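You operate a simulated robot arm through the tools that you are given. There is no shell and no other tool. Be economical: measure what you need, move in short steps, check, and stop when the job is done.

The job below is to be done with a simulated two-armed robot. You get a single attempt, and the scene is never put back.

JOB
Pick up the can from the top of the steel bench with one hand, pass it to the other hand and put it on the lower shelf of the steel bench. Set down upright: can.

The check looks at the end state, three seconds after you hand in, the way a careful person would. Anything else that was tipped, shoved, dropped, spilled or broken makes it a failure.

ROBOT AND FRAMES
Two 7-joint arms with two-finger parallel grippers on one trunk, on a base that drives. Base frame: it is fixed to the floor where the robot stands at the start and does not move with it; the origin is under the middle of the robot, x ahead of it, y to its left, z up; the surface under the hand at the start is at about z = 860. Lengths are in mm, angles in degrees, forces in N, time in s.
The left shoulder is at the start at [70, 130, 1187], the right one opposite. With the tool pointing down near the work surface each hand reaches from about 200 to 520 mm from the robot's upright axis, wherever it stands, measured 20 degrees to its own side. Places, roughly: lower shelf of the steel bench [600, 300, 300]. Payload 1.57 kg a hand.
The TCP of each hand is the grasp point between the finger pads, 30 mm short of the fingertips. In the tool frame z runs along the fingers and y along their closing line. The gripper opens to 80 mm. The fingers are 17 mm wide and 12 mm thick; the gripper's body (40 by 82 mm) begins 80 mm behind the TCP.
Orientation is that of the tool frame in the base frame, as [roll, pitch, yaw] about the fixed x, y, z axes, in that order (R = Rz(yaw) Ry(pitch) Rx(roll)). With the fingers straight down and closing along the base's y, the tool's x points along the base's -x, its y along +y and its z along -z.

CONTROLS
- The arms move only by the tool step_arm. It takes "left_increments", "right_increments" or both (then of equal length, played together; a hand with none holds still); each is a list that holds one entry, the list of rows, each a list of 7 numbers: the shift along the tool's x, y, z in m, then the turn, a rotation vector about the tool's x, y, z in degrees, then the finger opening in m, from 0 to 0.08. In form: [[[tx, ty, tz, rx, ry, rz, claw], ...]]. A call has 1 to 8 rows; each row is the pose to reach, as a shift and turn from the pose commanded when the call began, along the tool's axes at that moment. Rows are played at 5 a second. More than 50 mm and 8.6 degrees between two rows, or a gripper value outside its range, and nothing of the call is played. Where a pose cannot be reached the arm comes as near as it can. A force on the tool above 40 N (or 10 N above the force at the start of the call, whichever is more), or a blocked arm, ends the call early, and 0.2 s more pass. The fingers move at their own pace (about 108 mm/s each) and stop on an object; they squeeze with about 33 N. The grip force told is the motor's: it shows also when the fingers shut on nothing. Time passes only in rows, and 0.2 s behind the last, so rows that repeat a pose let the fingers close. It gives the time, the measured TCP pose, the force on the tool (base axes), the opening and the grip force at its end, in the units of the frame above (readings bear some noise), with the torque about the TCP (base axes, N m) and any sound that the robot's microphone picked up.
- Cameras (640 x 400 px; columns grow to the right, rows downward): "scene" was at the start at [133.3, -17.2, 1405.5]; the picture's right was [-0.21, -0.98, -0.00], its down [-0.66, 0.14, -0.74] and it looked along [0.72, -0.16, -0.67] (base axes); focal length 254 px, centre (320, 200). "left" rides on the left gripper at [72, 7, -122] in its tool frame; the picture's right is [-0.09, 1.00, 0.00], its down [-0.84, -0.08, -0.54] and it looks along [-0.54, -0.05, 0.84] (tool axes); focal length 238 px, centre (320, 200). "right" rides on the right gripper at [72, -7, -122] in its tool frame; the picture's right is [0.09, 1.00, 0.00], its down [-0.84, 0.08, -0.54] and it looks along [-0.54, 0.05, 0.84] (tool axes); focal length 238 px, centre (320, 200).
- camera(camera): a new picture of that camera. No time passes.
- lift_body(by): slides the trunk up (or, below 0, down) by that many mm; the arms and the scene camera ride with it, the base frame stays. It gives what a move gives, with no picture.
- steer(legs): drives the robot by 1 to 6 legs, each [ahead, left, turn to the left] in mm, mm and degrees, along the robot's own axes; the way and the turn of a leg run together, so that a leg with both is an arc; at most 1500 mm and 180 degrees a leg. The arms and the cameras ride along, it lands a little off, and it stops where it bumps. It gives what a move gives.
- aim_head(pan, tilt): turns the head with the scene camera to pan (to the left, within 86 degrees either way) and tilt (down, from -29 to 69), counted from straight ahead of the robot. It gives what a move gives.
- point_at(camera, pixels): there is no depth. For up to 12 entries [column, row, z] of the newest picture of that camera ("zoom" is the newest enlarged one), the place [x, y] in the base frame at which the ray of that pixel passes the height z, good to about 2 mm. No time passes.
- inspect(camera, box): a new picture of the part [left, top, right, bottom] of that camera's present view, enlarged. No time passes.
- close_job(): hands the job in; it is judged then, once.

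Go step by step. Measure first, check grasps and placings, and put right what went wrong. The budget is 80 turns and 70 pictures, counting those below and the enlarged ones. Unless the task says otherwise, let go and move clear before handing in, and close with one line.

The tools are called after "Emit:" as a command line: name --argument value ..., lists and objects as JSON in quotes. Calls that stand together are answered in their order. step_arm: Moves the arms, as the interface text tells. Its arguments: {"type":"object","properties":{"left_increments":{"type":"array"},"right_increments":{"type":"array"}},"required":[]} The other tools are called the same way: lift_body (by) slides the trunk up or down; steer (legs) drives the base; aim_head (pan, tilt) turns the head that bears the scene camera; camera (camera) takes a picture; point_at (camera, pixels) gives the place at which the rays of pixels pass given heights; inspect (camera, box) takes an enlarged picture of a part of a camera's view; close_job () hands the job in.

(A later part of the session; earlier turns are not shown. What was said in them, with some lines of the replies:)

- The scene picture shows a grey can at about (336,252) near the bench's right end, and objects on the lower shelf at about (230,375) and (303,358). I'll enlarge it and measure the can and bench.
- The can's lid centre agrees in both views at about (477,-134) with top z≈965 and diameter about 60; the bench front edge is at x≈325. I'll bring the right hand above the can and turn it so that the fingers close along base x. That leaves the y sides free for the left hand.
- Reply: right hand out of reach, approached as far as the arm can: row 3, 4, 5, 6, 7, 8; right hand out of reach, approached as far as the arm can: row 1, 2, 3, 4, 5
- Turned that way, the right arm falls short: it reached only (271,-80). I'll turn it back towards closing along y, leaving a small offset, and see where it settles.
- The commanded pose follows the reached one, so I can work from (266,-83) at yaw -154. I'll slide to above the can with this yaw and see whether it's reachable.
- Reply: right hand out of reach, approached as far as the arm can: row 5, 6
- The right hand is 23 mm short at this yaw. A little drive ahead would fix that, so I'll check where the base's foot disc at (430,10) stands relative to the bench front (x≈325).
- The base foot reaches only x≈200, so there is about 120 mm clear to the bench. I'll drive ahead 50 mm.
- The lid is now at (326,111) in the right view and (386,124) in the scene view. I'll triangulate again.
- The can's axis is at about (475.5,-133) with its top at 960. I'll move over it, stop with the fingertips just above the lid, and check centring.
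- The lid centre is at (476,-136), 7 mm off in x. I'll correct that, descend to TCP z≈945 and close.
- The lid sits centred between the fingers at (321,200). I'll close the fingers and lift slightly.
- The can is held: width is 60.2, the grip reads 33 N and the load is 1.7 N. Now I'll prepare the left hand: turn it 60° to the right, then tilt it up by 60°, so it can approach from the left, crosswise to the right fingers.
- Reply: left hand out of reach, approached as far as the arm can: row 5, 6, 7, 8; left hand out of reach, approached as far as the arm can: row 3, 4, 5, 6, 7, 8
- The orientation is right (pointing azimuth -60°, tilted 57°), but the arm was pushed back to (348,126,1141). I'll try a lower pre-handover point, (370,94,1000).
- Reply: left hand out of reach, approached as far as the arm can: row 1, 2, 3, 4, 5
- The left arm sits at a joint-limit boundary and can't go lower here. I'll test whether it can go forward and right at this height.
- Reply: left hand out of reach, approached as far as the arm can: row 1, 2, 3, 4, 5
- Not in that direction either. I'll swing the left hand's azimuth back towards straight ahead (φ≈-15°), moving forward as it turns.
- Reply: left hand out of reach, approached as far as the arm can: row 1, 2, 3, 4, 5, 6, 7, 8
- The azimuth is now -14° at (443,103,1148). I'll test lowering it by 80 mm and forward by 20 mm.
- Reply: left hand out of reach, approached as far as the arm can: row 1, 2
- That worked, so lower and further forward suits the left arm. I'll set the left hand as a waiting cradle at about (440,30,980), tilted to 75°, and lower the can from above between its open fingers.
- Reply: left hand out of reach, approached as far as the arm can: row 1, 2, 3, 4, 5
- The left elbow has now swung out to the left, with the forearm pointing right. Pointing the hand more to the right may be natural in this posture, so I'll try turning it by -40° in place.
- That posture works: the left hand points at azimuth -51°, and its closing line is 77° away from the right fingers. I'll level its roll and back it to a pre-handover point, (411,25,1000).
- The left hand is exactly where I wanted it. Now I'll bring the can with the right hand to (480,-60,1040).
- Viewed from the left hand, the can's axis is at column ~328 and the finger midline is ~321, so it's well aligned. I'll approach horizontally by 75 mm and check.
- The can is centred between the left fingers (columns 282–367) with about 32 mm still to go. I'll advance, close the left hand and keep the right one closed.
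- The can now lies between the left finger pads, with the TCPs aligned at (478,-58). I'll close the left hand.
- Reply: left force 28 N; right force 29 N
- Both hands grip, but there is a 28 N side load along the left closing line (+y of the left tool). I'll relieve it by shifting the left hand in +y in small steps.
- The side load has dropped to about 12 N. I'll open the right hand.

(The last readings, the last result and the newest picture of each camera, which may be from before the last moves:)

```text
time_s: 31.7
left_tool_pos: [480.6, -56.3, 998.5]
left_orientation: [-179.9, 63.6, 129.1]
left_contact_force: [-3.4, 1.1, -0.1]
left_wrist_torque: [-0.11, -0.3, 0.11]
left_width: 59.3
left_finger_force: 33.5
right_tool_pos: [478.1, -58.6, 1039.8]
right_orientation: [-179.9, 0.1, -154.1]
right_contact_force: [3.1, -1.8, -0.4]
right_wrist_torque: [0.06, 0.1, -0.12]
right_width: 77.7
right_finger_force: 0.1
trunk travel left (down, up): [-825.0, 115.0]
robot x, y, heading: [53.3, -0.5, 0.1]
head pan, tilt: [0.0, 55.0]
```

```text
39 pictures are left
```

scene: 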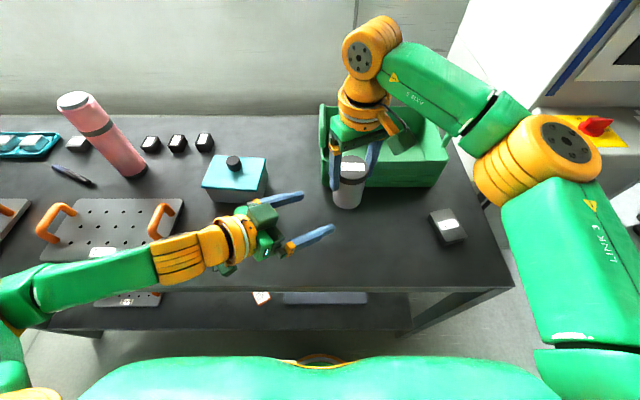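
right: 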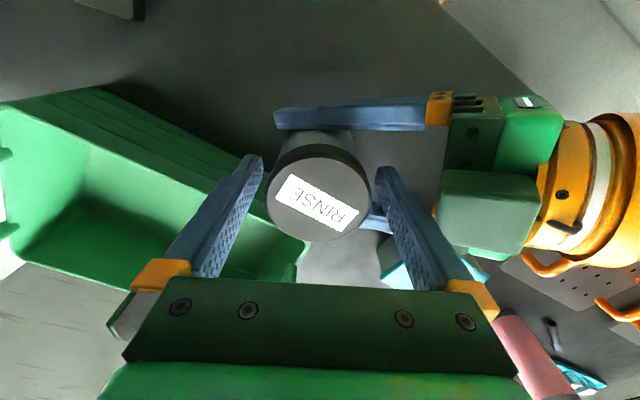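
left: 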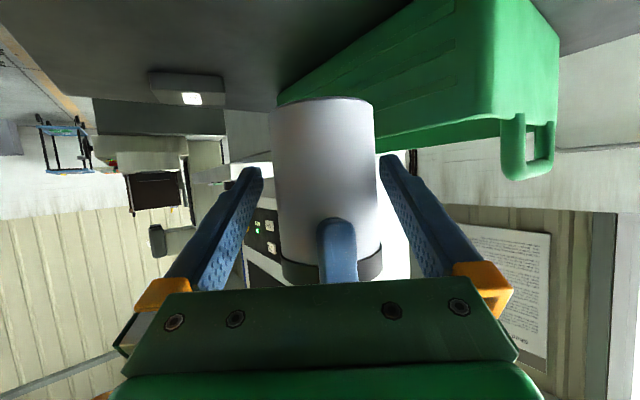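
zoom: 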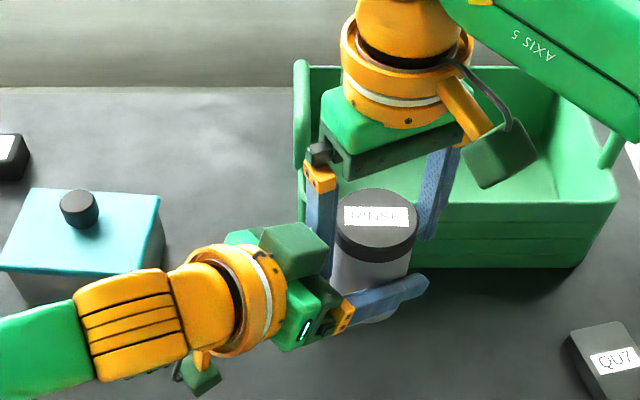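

The can is held by the left hand. The right fingers stopped at 77.7 mm, so one is lightly touching the left gripper. I'll narrow them to 70 mm and rise straight up, clear of the lid.

Emit:
step_arm --right_increments '[[[0, 0, 0, 0, 0, 0, 0.07], [0, 0, -0.02, 0, 0, 0, 0.07], [0, 0, -0.045, 0, 0, 0, 0.07], [0, 0, -0.07, 0, 0, 0, 0.07], [0, 0, -0.07, 0, 0, 0, 0.07]]]'

Emit:
inspect --camera "scene" --box '[230, 80, 430, 240]'

```text
time_s: 32.9
left_tool_pos: [480.1, -55.8, 999.5]
left_orientation: [-179.9, 63.7, 129.0]
left_contact_force: [0.5, 1.1, 0.4]
left_wrist_torque: [0.01, -0.04, 0.01]
left_width: 59.3
left_finger_force: 32.6
right_tool_pos: [480.0, -58.6, 1110.2]
right_orientation: [180.0, 0.0, -154.0]
right_contact_force: [-0.3, 0.2, -0.7]
right_wrist_torque: [-0.02, 0.0, 0.0]
right_width: 69.9
right_finger_force: 0.2
trunk travel left (down, up): [-825.0, 115.0]
robot x, y, heading: [49.2, -2.5, -0.1]
head pan, tilt: [0.0, 55.0]
```

```text
2.50 times, centred on (330, 160) of scene
```

zoom: 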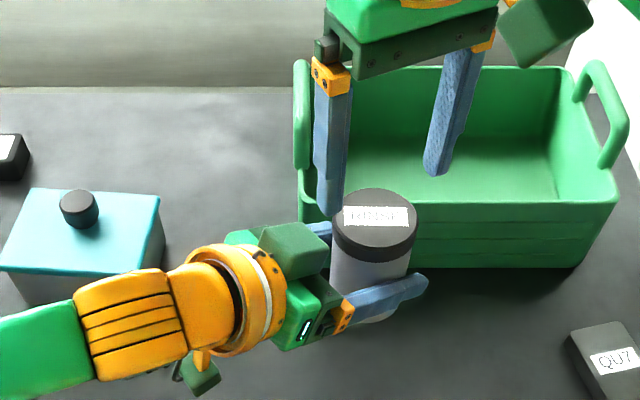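

The right hand is clear and the left hand holds the can upright (width 59.3). I'll fold the right hand back and right, away from the can.

Emit:
step_arm --right_increments '[[[0.0215, -0.044, 0, 0, 0, 0, 0.07], [0.043, -0.088, 0, 0, 0, 0, 0.07], [0.088, -0.084, 0, 0, 0, 0, 0.07], [0.133, -0.074, 0, 0, 0, 0, 0.07], [0.178, -0.063, 0, 0, 0, 0, 0.07], [0.223, -0.052, 0, 0, 0, 0, 0.07]]]'

Emit:
camera --camera "scene"

```text
time_s: 34.3
left_tool_pos: [478.7, -56.3, 1001.0]
left_orientation: [179.7, 63.6, 128.8]
left_contact_force: [-0.3, -0.3, -0.4]
left_wrist_torque: [0.01, -0.01, 0.03]
left_width: 59.1
left_finger_force: 33.4
right_tool_pos: [302.5, -202.4, 1108.9]
right_orientation: [180.0, 0.2, -154.1]
right_contact_force: [-0.2, 0.6, 0.0]
right_wrist_torque: [-0.01, -0.01, 0.0]
right_width: 70.3
right_finger_force: 0.1
trunk travel left (down, up): [-825.0, 115.0]
robot x, y, heading: [51.0, 0.4, -0.1]
head pan, tilt: [0.0, 55.0]
```

```text
37 pictures are left
```

scene: 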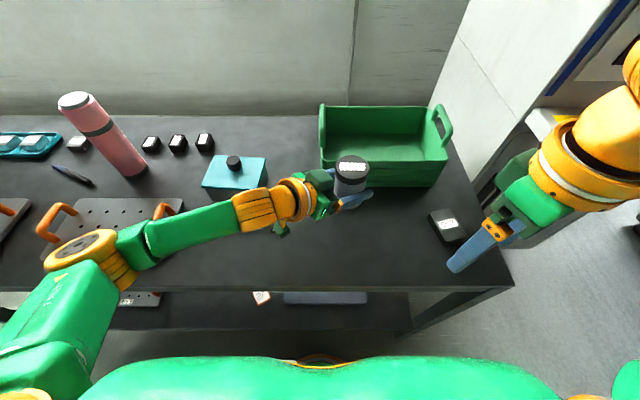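

All clear. I'll back the robot off by 330 mm so both arms are clear of the bench edge (x≈325) before lowering.

Emit:
steer --legs '[[-330, 0, 0]]'

Emit:
aim_head --pan 0 --tilt 40

Emit:
camera --camera "scene"

```text
time_s: 36.5
left_tool_pos: [148.0, -55.3, 998.7]
left_orientation: [-179.8, 63.7, 129.4]
left_contact_force: [-0.1, -0.5, -2.4]
left_wrist_torque: [-0.03, 0.01, -0.04]
left_width: 58.8
left_finger_force: 33.3
right_tool_pos: [-27.4, -203.7, 1108.9]
right_orientation: [179.9, -0.1, -153.8]
right_contact_force: [-0.3, -0.2, -0.4]
right_wrist_torque: [-0.02, 0.01, 0.01]
right_width: 70.0
right_finger_force: 0.0
trunk travel left (down, up): [-825.0, 115.0]
robot x, y, heading: [-285.6, -0.5, 0.2]
head pan, tilt: [0.0, 55.0]
```

```text
time_s: 37.2
left_tool_pos: [145.5, -55.3, 998.6]
left_orientation: [-180.0, 63.7, 129.1]
left_contact_force: [-0.4, 1.4, -2.6]
left_wrist_torque: [0.01, -0.03, 0.01]
left_width: 59.5
left_finger_force: 32.7
right_tool_pos: [-29.7, -203.1, 1109.5]
right_orientation: [179.9, 0.1, -153.8]
right_contact_force: [-0.4, -0.2, -0.9]
right_wrist_torque: [-0.01, 0.0, 0.01]
right_width: 69.9
right_finger_force: 0.1
trunk travel left (down, up): [-825.0, 115.0]
robot x, y, heading: [-285.0, -1.3, 0.3]
head pan, tilt: [0.0, 40.0]
```

```text
36 pictures are left
```

scene: 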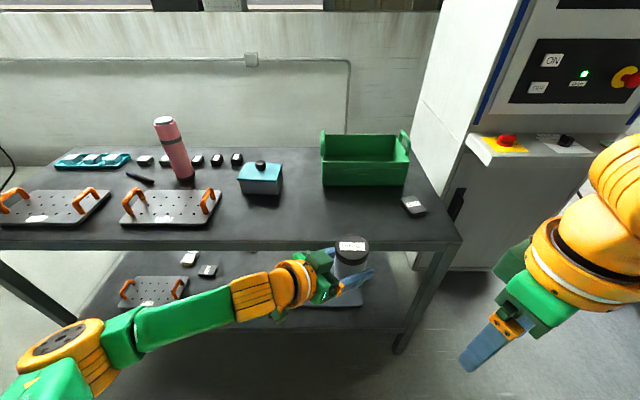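

The shelf is visible beyond the arm. I'll lower the trunk by 400 mm and look at the shelf.

Emit:
lift_body --by -400

Emit:
aim_head --pan 0 --tilt 35

Emit:
camera --camera "scene"

```text
time_s: 41.1
left_tool_pos: [146.2, -55.3, 600.2]
left_orientation: [180.0, 63.7, 129.1]
left_contact_force: [-0.3, -0.2, -2.3]
left_wrist_torque: [-0.01, -0.01, 0.03]
left_width: 58.9
left_finger_force: 32.9
right_tool_pos: [-28.6, -201.9, 710.1]
right_orientation: [180.0, 0.0, -153.8]
right_contact_force: [0.2, -0.9, -1.4]
right_wrist_torque: [0.04, 0.02, -0.01]
right_width: 69.8
right_finger_force: 0.1
trunk travel left (down, up): [-425.0, 515.0]
robot x, y, heading: [-285.1, -0.9, -0.1]
head pan, tilt: [0.0, 40.0]
```

```text
time_s: 41.7
left_tool_pos: [146.7, -54.4, 600.1]
left_orientation: [180.0, 63.7, 129.2]
left_contact_force: [1.3, -0.5, -2.7]
left_wrist_torque: [-0.02, 0.02, 0.01]
left_width: 59.2
left_finger_force: 32.6
right_tool_pos: [-29.3, -202.3, 709.6]
right_orientation: [-180.0, -0.1, -153.8]
right_contact_force: [0.3, -0.5, 0.6]
right_wrist_torque: [0.01, -0.02, 0.03]
right_width: 70.0
right_finger_force: 0.0
trunk travel left (down, up): [-425.0, 515.0]
robot x, y, heading: [-284.7, -1.7, 0.3]
head pan, tilt: [0.0, 35.0]
```

```text
35 pictures are left
```

scene: 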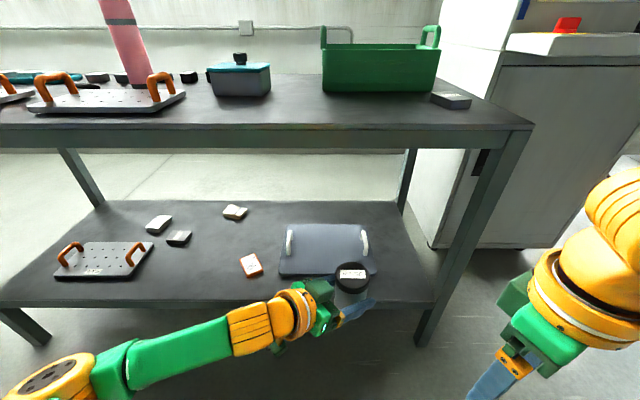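

The shelf is now in clear view. There is a free spot at about (195,275), between the perforated tray (right end ~155) and the orange tag (~250,265). I'll measure it.

Emit:
point_at --camera "scene" --pixels '[[195, 275, 300], [195, 304, 300], [40, 305, 300], [138, 278, 300], [155, 243, 300], [240, 258, 300], [263, 272, 300], [180, 246, 300], [280, 276, 300], [434, 302, 300], [434, 302, 280], [434, 302, 320]]'

Emit:
point_at --camera "scene" --pixels '[[532, 130, 860], [526, 148, 820], [195, 304, 280], [195, 304, 320], [416, 345, 0], [105, 203, 300], [355, 200, 300], [10, 125, 860], [40, 340, 0], [70, 150, 820]]'

```text
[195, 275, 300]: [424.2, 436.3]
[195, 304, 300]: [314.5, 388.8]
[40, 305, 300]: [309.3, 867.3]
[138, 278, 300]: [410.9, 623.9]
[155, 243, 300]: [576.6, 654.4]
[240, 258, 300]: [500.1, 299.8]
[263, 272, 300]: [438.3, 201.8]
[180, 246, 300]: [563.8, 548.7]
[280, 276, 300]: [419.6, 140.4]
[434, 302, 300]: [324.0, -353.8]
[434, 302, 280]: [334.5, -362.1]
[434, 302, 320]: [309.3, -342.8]
```

```text
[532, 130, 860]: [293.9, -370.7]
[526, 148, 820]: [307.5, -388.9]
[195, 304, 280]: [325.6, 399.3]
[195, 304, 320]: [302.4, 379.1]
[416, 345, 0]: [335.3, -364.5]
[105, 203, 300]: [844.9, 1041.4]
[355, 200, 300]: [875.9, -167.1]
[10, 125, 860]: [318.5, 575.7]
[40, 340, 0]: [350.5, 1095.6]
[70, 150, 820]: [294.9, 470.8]
```

The free spot at about (400,420) is well clear of the tray (y>624) and the tag (y<300), and the shelf front edge is at x≈315. Before driving left I'll check the floor on that side.

Emit:
aim_head --pan 60 --tilt 30

Emit:
camera --camera "scene"

```text
time_s: 43.0
left_tool_pos: [147.1, -55.1, 599.2]
left_orientation: [179.9, 63.7, 129.2]
left_contact_force: [0.1, -0.5, -2.7]
left_wrist_torque: [0.04, -0.02, 0.02]
left_width: 59.0
left_finger_force: 33.5
right_tool_pos: [-29.3, -202.0, 709.8]
right_orientation: [180.0, 0.0, -153.8]
right_contact_force: [0.3, -0.5, -0.7]
right_wrist_torque: [0.01, -0.02, -0.02]
right_width: 70.0
right_finger_force: 0.1
trunk travel left (down, up): [-425.0, 515.0]
robot x, y, heading: [-284.7, 1.9, -0.1]
head pan, tilt: [60.0, 30.0]
```

```text
34 pictures are left
```

scene: 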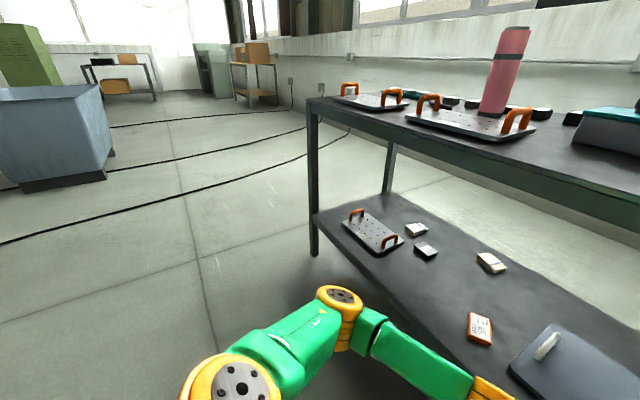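

The floor on the left is clear. I'll drive 470 mm left, still outside the bench, and check where the arm's elbow (340,300) lies.

Emit:
point_at --camera "scene" --pixels '[[340, 295, 600], [340, 295, 680], [340, 295, 760]]'

Emit:
steer --legs '[[0, 470, 0]]'

Emit:
aim_head --pan 5 --tilt 40

Emit:
camera --camera "scene"

```text
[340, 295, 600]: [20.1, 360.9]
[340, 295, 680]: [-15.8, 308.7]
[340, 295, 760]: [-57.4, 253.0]
```

```text
time_s: 45.8
left_tool_pos: [141.6, 411.6, 598.9]
left_orientation: [-180.0, 63.6, 129.8]
left_contact_force: [-0.7, 0.4, -1.1]
left_wrist_torque: [0.0, 0.01, 0.0]
left_width: 59.3
left_finger_force: 33.3
right_tool_pos: [-31.8, 262.3, 708.4]
right_orientation: [179.9, -0.1, -153.0]
right_contact_force: [-1.0, 1.0, 0.3]
right_wrist_torque: [0.02, 0.02, 0.02]
right_width: 69.7
right_finger_force: 0.1
trunk travel left (down, up): [-425.0, 515.0]
robot x, y, heading: [-287.6, 460.8, 0.9]
head pan, tilt: [60.0, 30.0]
```

```text
time_s: 47.0
left_tool_pos: [141.8, 411.7, 599.6]
left_orientation: [179.9, 63.7, 129.9]
left_contact_force: [0.0, 0.4, -2.4]
left_wrist_torque: [-0.02, 0.01, 0.03]
left_width: 59.3
left_finger_force: 33.4
right_tool_pos: [-31.0, 261.6, 709.2]
right_orientation: [-179.9, 0.0, -153.1]
right_contact_force: [0.3, -0.5, -0.6]
right_wrist_torque: [0.0, 0.01, 0.03]
right_width: 70.0
right_finger_force: 0.1
trunk travel left (down, up): [-425.0, 515.0]
robot x, y, heading: [-291.3, 458.8, 1.0]
head pan, tilt: [5.0, 40.0]
```

```text
33 pictures are left
```

scene: 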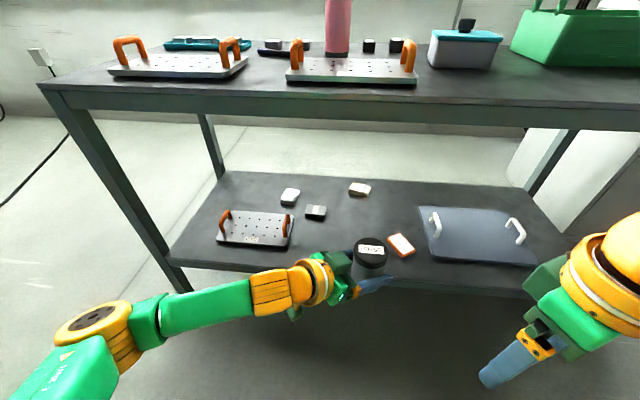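

The way is clear. I'll lower the trunk by 190 mm, so the can base is about 65 mm above the shelf, and check before driving in.

Emit:
lift_body --by -190

Emit:
aim_head --pan 5 --tilt 30

Emit:
camera --camera "scene"

Emit:
camera --camera "right"

```text
time_s: 49.1
left_tool_pos: [142.8, 410.7, 409.6]
left_orientation: [180.0, 63.6, 129.9]
left_contact_force: [0.6, 0.6, -2.5]
left_wrist_torque: [0.02, 0.01, 0.01]
left_width: 59.1
left_finger_force: 33.1
right_tool_pos: [-30.6, 261.5, 519.2]
right_orientation: [180.0, 0.0, -153.0]
right_contact_force: [0.2, 0.6, 0.0]
right_wrist_torque: [0.02, 0.01, -0.02]
right_width: 69.8
right_finger_force: 0.0
trunk travel left (down, up): [-235.0, 705.0]
robot x, y, heading: [-289.3, 457.8, 1.1]
head pan, tilt: [5.0, 40.0]
```

```text
time_s: 49.8
left_tool_pos: [141.7, 410.3, 408.2]
left_orientation: [180.0, 63.6, 130.0]
left_contact_force: [-0.7, -0.3, -2.6]
left_wrist_torque: [0.0, 0.01, 0.01]
left_width: 59.2
left_finger_force: 33.0
right_tool_pos: [-32.4, 261.8, 519.9]
right_orientation: [179.9, 0.0, -153.1]
right_contact_force: [0.5, 0.0, 0.0]
right_wrist_torque: [0.01, 0.0, -0.01]
right_width: 70.2
right_finger_force: 0.1
trunk travel left (down, up): [-235.0, 705.0]
robot x, y, heading: [-286.2, 459.1, 0.9]
head pan, tilt: [5.0, 30.0]
```

```text
32 pictures are left
```

scene: 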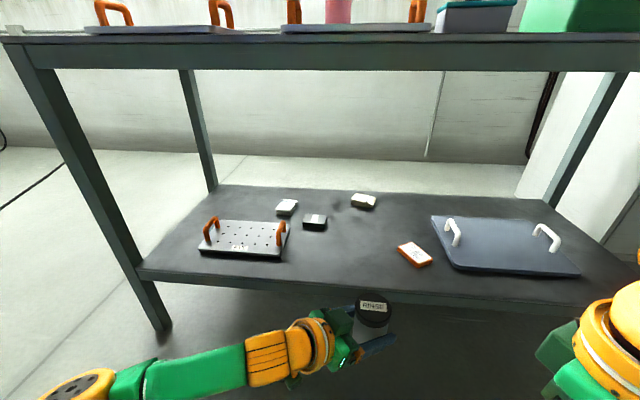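

```text
31 pictures are left
```

right: 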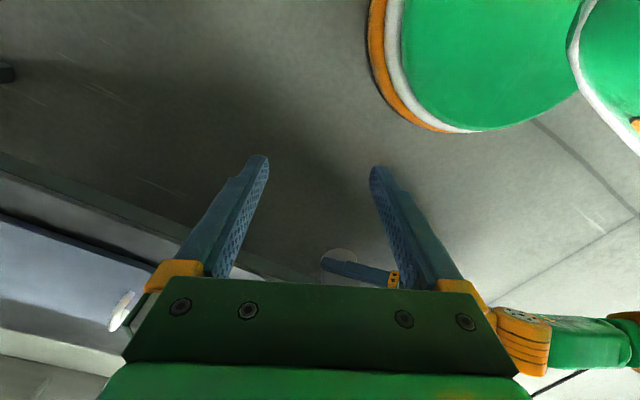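

Now at a different camera height, I'll re-measure the tag and shelf edge to confirm the shelf height.

Emit:
point_at --camera "scene" --pixels '[[397, 246, 300], [397, 246, 290], [397, 246, 310], [433, 264, 300], [350, 287, 300], [350, 287, 280], [290, 237, 310], [288, 258, 300], [330, 265, 300]]'

Emit:
inspect --camera "scene" --box '[260, 200, 480, 380]'

```text
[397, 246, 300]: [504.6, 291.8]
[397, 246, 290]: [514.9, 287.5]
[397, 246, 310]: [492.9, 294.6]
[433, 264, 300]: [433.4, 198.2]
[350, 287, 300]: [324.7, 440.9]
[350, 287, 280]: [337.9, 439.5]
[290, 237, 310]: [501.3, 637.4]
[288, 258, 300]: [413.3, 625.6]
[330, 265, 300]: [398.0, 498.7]
```

```text
2.22 times, centred on (370, 290) of scene
```

zoom: 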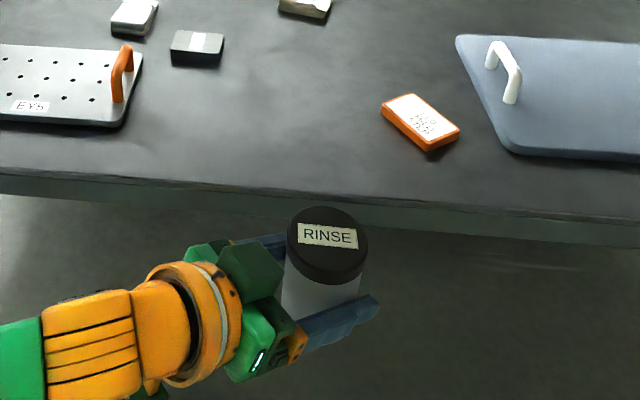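

The shelf height is confirmed at about 300 (the tag positions agree) and its front edge is at x≈323. I'll drive in 262 mm to bring the can to x≈404.

Emit:
steer --legs '[[180, 0, -1]]'

Emit:
camera --camera "scene"

```text
time_s: 51.4
left_tool_pos: [322.9, 404.7, 409.8]
left_orientation: [-179.8, 63.7, 128.8]
left_contact_force: [0.3, 0.2, -2.6]
left_wrist_torque: [-0.01, 0.01, -0.02]
left_width: 59.2
left_finger_force: 32.7
right_tool_pos: [145.7, 257.7, 519.2]
right_orientation: [-180.0, -0.1, -154.2]
right_contact_force: [0.4, -0.1, 0.0]
right_wrist_torque: [0.01, 0.01, -0.01]
right_width: 70.1
right_finger_force: 0.0
trunk travel left (down, up): [-235.0, 705.0]
robot x, y, heading: [-105.9, 459.7, -0.4]
head pan, tilt: [5.0, 30.0]
```

```text
29 pictures are left
```

scene: 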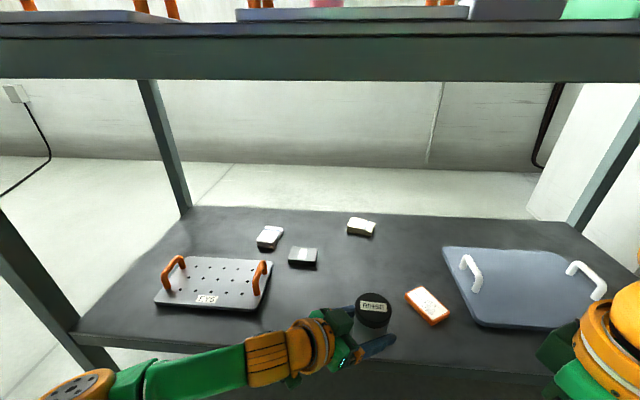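

All clear so far. I'll drive the last 85 mm.

Emit:
steer --legs '[[85, 0, 0]]'

Emit:
aim_head --pan 5 --tilt 42

Emit:
camera --camera "scene"

Emit:
camera --camera "left"

```text
time_s: 52.4
left_tool_pos: [407.8, 403.2, 410.0]
left_orientation: [-179.9, 63.7, 128.8]
left_contact_force: [-0.2, 0.8, -2.2]
left_wrist_torque: [-0.02, -0.01, -0.01]
left_width: 59.4
left_finger_force: 33.1
right_tool_pos: [231.0, 258.2, 518.9]
right_orientation: [180.0, 0.0, -154.2]
right_contact_force: [0.6, 0.0, 0.1]
right_wrist_torque: [-0.04, 0.01, 0.0]
right_width: 69.9
right_finger_force: 0.0
trunk travel left (down, up): [-235.0, 705.0]
robot x, y, heading: [-19.6, 460.4, -0.3]
head pan, tilt: [5.0, 30.0]
```

```text
time_s: 53.2
left_tool_pos: [409.6, 402.7, 409.5]
left_orientation: [-180.0, 63.7, 128.8]
left_contact_force: [0.5, 0.0, -1.9]
left_wrist_torque: [-0.03, -0.03, -0.01]
left_width: 59.0
left_finger_force: 33.4
right_tool_pos: [232.0, 258.3, 519.5]
right_orientation: [-180.0, 0.1, -154.2]
right_contact_force: [-0.9, 0.5, 0.0]
right_wrist_torque: [0.0, 0.01, -0.01]
right_width: 69.9
right_finger_force: 0.0
trunk travel left (down, up): [-235.0, 705.0]
robot x, y, heading: [-25.6, 462.0, -0.2]
head pan, tilt: [5.0, 42.0]
```

```text
28 pictures are left
```

scene: 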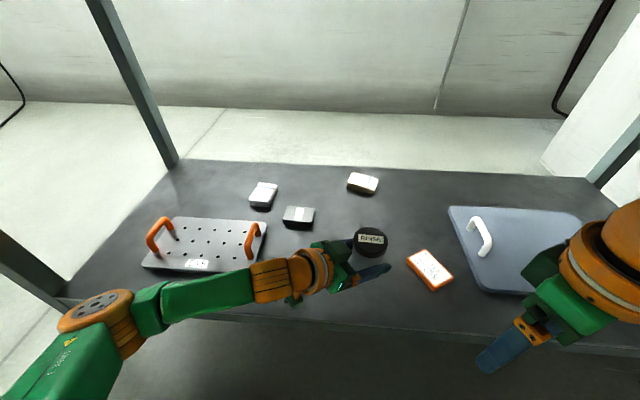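

```text
27 pictures are left
```

left: 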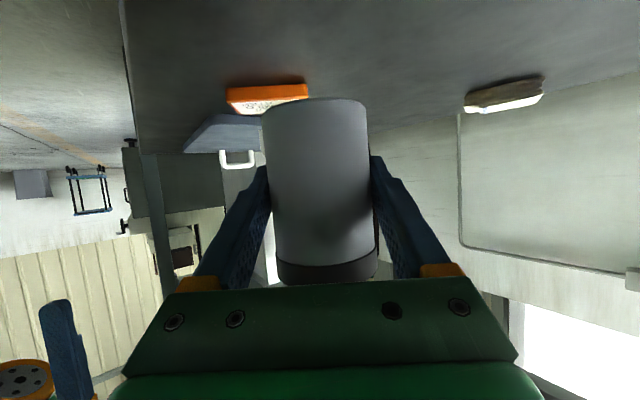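

The can hangs upright over the free spot at (409,403). I'll lower the trunk by 52 mm and look.

Emit:
lift_body --by -52

Emit:
camera --camera "left"

Emit:
inspect --camera "scene" --box '[220, 180, 460, 340]'

Emit:
camera --camera "scene"

```text
time_s: 54.1
left_tool_pos: [407.3, 403.0, 357.9]
left_orientation: [-180.0, 63.7, 128.9]
left_contact_force: [0.7, 0.5, -2.5]
left_wrist_torque: [0.0, -0.03, -0.01]
left_width: 59.0
left_finger_force: 33.0
right_tool_pos: [232.8, 257.9, 467.4]
right_orientation: [180.0, 0.0, -154.3]
right_contact_force: [-0.4, 0.6, 0.5]
right_wrist_torque: [0.01, 0.0, -0.01]
right_width: 70.2
right_finger_force: 0.0
trunk travel left (down, up): [-183.0, 757.0]
robot x, y, heading: [-21.2, 457.4, -0.2]
head pan, tilt: [5.0, 42.0]
```

```text
26 pictures are left
```

left: 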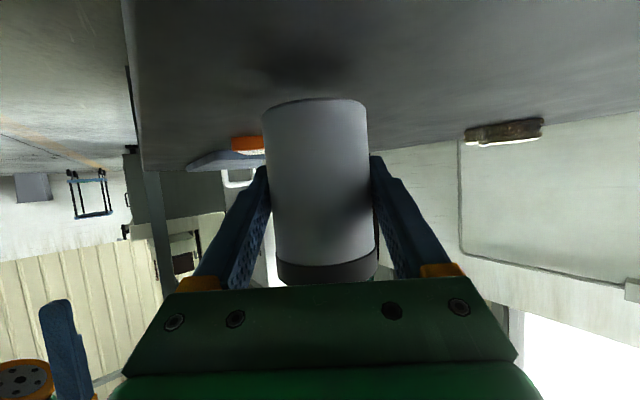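

```text
2.50 times, centred on (340, 260) of scene
```

zoom: 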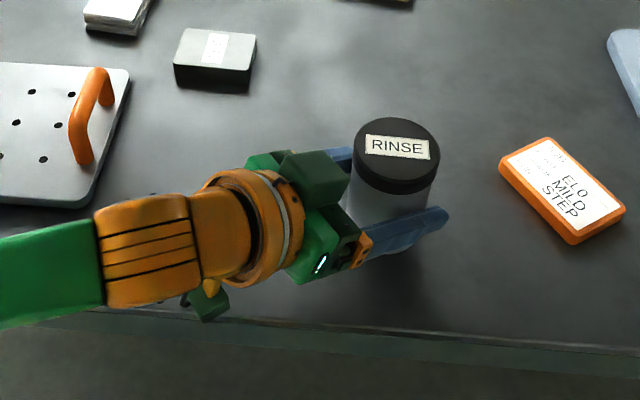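

```text
24 pictures are left
```

scene: 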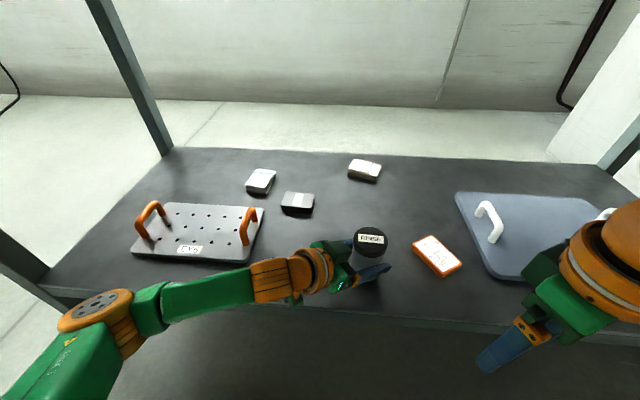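

There is clearance on all sides, including the camera housing near the shelf edge. I'll lower the hand in small steps until the can touches.

Emit:
step_arm --left_increments '[[[0.0027, 0, 0.0013, 0, 0, 0, 0.04], [0.0054, 0, 0.0027, 0, 0, 0, 0.04], [0.0081, 0, 0.004, 0, 0, 0, 0.04]]]'

```text
time_s: 54.9
left_tool_pos: [407.3, 403.2, 349.0]
left_orientation: [-180.0, 63.7, 128.8]
left_contact_force: [0.2, 0.5, -1.6]
left_wrist_torque: [0.0, 0.04, 0.0]
left_width: 59.0
left_finger_force: 33.5
right_tool_pos: [230.8, 257.9, 469.2]
right_orientation: [180.0, 0.0, -154.1]
right_contact_force: [0.2, -0.7, -0.5]
right_wrist_torque: [0.01, 0.0, 0.0]
right_width: 70.2
right_finger_force: 0.1
trunk travel left (down, up): [-183.0, 757.0]
robot x, y, heading: [-24.0, 462.0, -0.1]
head pan, tilt: [5.0, 42.0]
```

No contact yet at z=349. I'll go down in 1 mm steps.

Emit:
step_arm --left_increments '[[[0.0009, 0, 0.0004, 0, 0, 0, 0.04], [0.0018, 0, 0.0009, 0, 0, 0, 0.04], [0.0027, 0, 0.0013, 0, 0, 0, 0.04]]]'

```text
time_s: 55.7
left_tool_pos: [408.8, 404.4, 344.6]
left_orientation: [179.9, 63.7, 128.8]
left_contact_force: [1.2, 1.2, -1.0]
left_wrist_torque: [0.02, -0.09, 0.01]
left_width: 59.0
left_finger_force: 33.2
right_tool_pos: [230.7, 257.1, 467.2]
right_orientation: [179.9, 0.0, -154.2]
right_contact_force: [-0.5, 0.4, 0.4]
right_wrist_torque: [0.0, -0.03, 0.02]
right_width: 69.9
right_finger_force: 0.0
trunk travel left (down, up): [-183.0, 757.0]
robot x, y, heading: [-19.8, 457.7, -0.1]
head pan, tilt: [5.0, 42.0]
```

The load is just starting to change (Fz -1.0 against -2.5), so contact is near. Two more 1 mm steps.

Emit:
step_arm --left_increments '[[[0.0009, 0, 0.0004, 0, 0, 0, 0.04], [0.0018, 0, 0.0009, 0, 0, 0, 0.04]]]'

Emit:
camera --camera "left"

```text
time_s: 56.3
left_tool_pos: [409.9, 404.1, 345.6]
left_orientation: [179.7, 64.0, 128.5]
left_contact_force: [3.0, -1.0, 7.2]
left_wrist_torque: [0.0, -0.41, -0.03]
left_width: 59.5
left_finger_force: 33.1
right_tool_pos: [230.7, 258.6, 466.8]
right_orientation: [-179.9, 0.1, -154.2]
right_contact_force: [0.4, 0.8, -0.1]
right_wrist_torque: [0.03, 0.03, -0.01]
right_width: 70.0
right_finger_force: 0.0
trunk travel left (down, up): [-183.0, 757.0]
robot x, y, heading: [-24.8, 458.6, 0.0]
head pan, tilt: [5.0, 42.0]
```

```text
23 pictures are left
```

left: 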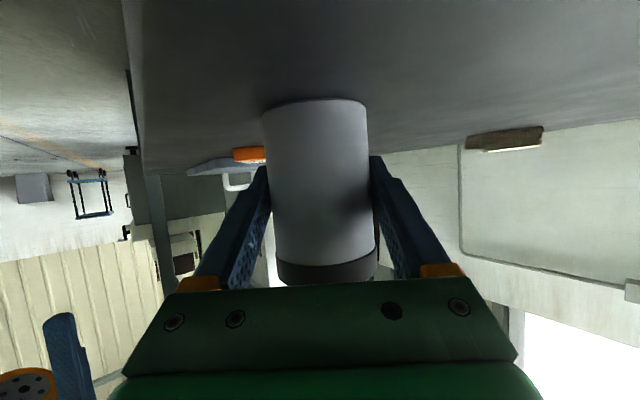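

Contact: the force is now +7 N upward at z≈345, with the can upright. I'll open the fingers gradually.

Emit:
step_arm --left_increments '[[[0, 0, 0, 0, 0, 0, 0.062], [0, 0, 0, 0, 0, 0, 0.068], [0, 0, 0, 0, 0, 0, 0.08], [0, 0, 0, 0, 0, 0, 0.08]]]'

Emit:
camera --camera "left"

Emit:
inspect --camera "scene" --box '[220, 180, 460, 340]'

```text
time_s: 57.3
left_tool_pos: [408.9, 405.1, 343.5]
left_orientation: [-179.9, 63.7, 128.8]
left_contact_force: [-0.4, -0.2, -0.5]
left_wrist_torque: [-0.01, -0.01, -0.02]
left_width: 80.3
left_finger_force: 0.1
right_tool_pos: [230.7, 258.2, 467.9]
right_orientation: [180.0, 0.1, -154.2]
right_contact_force: [-1.2, 0.1, -0.4]
right_wrist_torque: [0.01, -0.04, 0.0]
right_width: 69.8
right_finger_force: 0.1
trunk travel left (down, up): [-183.0, 757.0]
robot x, y, heading: [-22.2, 458.6, 0.1]
head pan, tilt: [5.0, 42.0]
```

```text
22 pictures are left
```

left: 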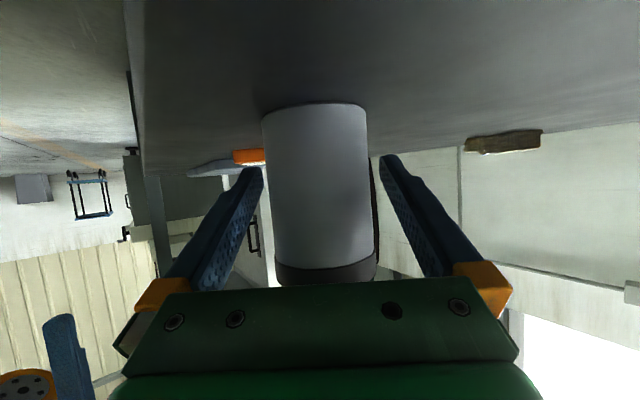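

```text
2.50 times, centred on (340, 260) of scene
```

zoom: 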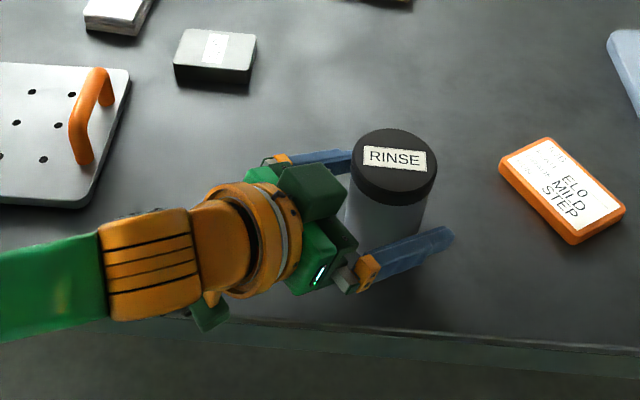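

The can stands freely and the fingers are open at 80 mm; it sits slightly nearer the left-column finger. I'll nudge 4 mm sideways, then retreat back along the approach line.

Emit:
step_arm --left_increments '[[[0, -0.004, 0, 0, 0, 0, 0.08], [0.006, -0.004, -0.024, 0, 0, 0, 0.08], [0.013, -0.004, -0.049, 0, 0, 0, 0.08], [0.019, -0.004, -0.074, 0, 0, 0, 0.08], [0.026, -0.004, -0.0986, 0, 0, 0, 0.08], [0.026, -0.004, -0.0986, 0, 0, 0, 0.08]]]'

Emit:
camera --camera "left"

Emit:
camera --camera "scene"

```text
time_s: 58.7
left_tool_pos: [342.5, 480.3, 363.9]
left_orientation: [180.0, 63.6, 128.8]
left_contact_force: [-0.4, -0.1, -0.8]
left_wrist_torque: [0.01, 0.02, -0.02]
left_width: 79.9
left_finger_force: 0.0
right_tool_pos: [231.7, 258.8, 467.9]
right_orientation: [-179.9, 0.0, -154.1]
right_contact_force: [0.0, 0.0, -0.3]
right_wrist_torque: [-0.01, 0.0, -0.02]
right_width: 69.9
right_finger_force: 0.0
trunk travel left (down, up): [-183.0, 757.0]
robot x, y, heading: [-22.8, 461.0, 0.0]
head pan, tilt: [5.0, 42.0]
```

```text
20 pictures are left
```

left: 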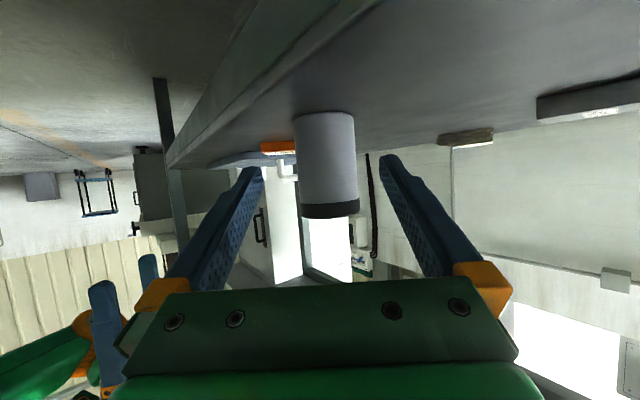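

```text
19 pictures are left
```

scene: 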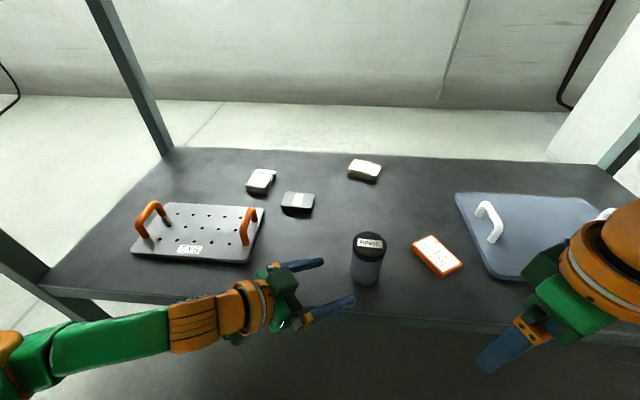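

The can stands upright on the shelf and the hand is clear of it. I'll drive straight back out from under the bench.

Emit:
steer --legs '[[-250, 0, 0]]'

Emit:
aim_head --pan 5 --tilt 25

Emit:
camera --camera "scene"

```text
time_s: 60.5
left_tool_pos: [93.2, 480.4, 364.1]
left_orientation: [-180.0, 63.7, 128.8]
left_contact_force: [-0.3, -0.5, 0.2]
left_wrist_torque: [-0.03, -0.02, 0.0]
left_width: 80.1
left_finger_force: 0.1
right_tool_pos: [-18.3, 258.6, 467.0]
right_orientation: [-180.0, 0.1, -154.1]
right_contact_force: [0.3, -1.0, 0.0]
right_wrist_torque: [0.0, -0.03, -0.01]
right_width: 69.9
right_finger_force: 0.0
trunk travel left (down, up): [-183.0, 757.0]
robot x, y, heading: [-269.3, 461.3, -0.3]
head pan, tilt: [5.0, 42.0]
```

```text
time_s: 61.3
left_tool_pos: [93.2, 480.3, 364.0]
left_orientation: [-180.0, 63.7, 128.8]
left_contact_force: [-0.1, 0.1, -0.2]
left_wrist_torque: [0.06, 0.02, -0.01]
left_width: 80.2
left_finger_force: 0.1
right_tool_pos: [-17.3, 258.7, 467.6]
right_orientation: [-179.9, 0.1, -154.1]
right_contact_force: [-0.5, 0.0, 0.4]
right_wrist_torque: [0.0, -0.02, 0.0]
right_width: 69.9
right_finger_force: 0.0
trunk travel left (down, up): [-183.0, 757.0]
robot x, y, heading: [-275.9, 462.6, -0.0]
head pan, tilt: [5.0, 25.0]
```

```text
18 pictures are left
```

scene: 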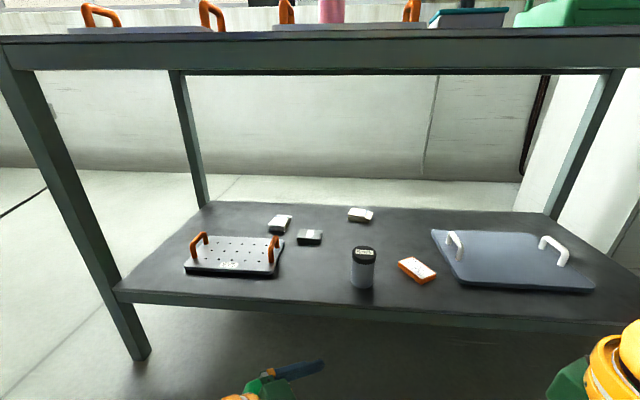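

The can stands upright on the lower shelf at (362,268), nothing else has been disturbed, and both hands are clear. I'm handing in.

Emit:
close_job

```text
The job is handed in.
```

I picked the can up with the right hand, passed it to the left hand, and set it upright on the lower shelf of the steel bench; in the last picture it was still standing and nothing else looked disturbed.
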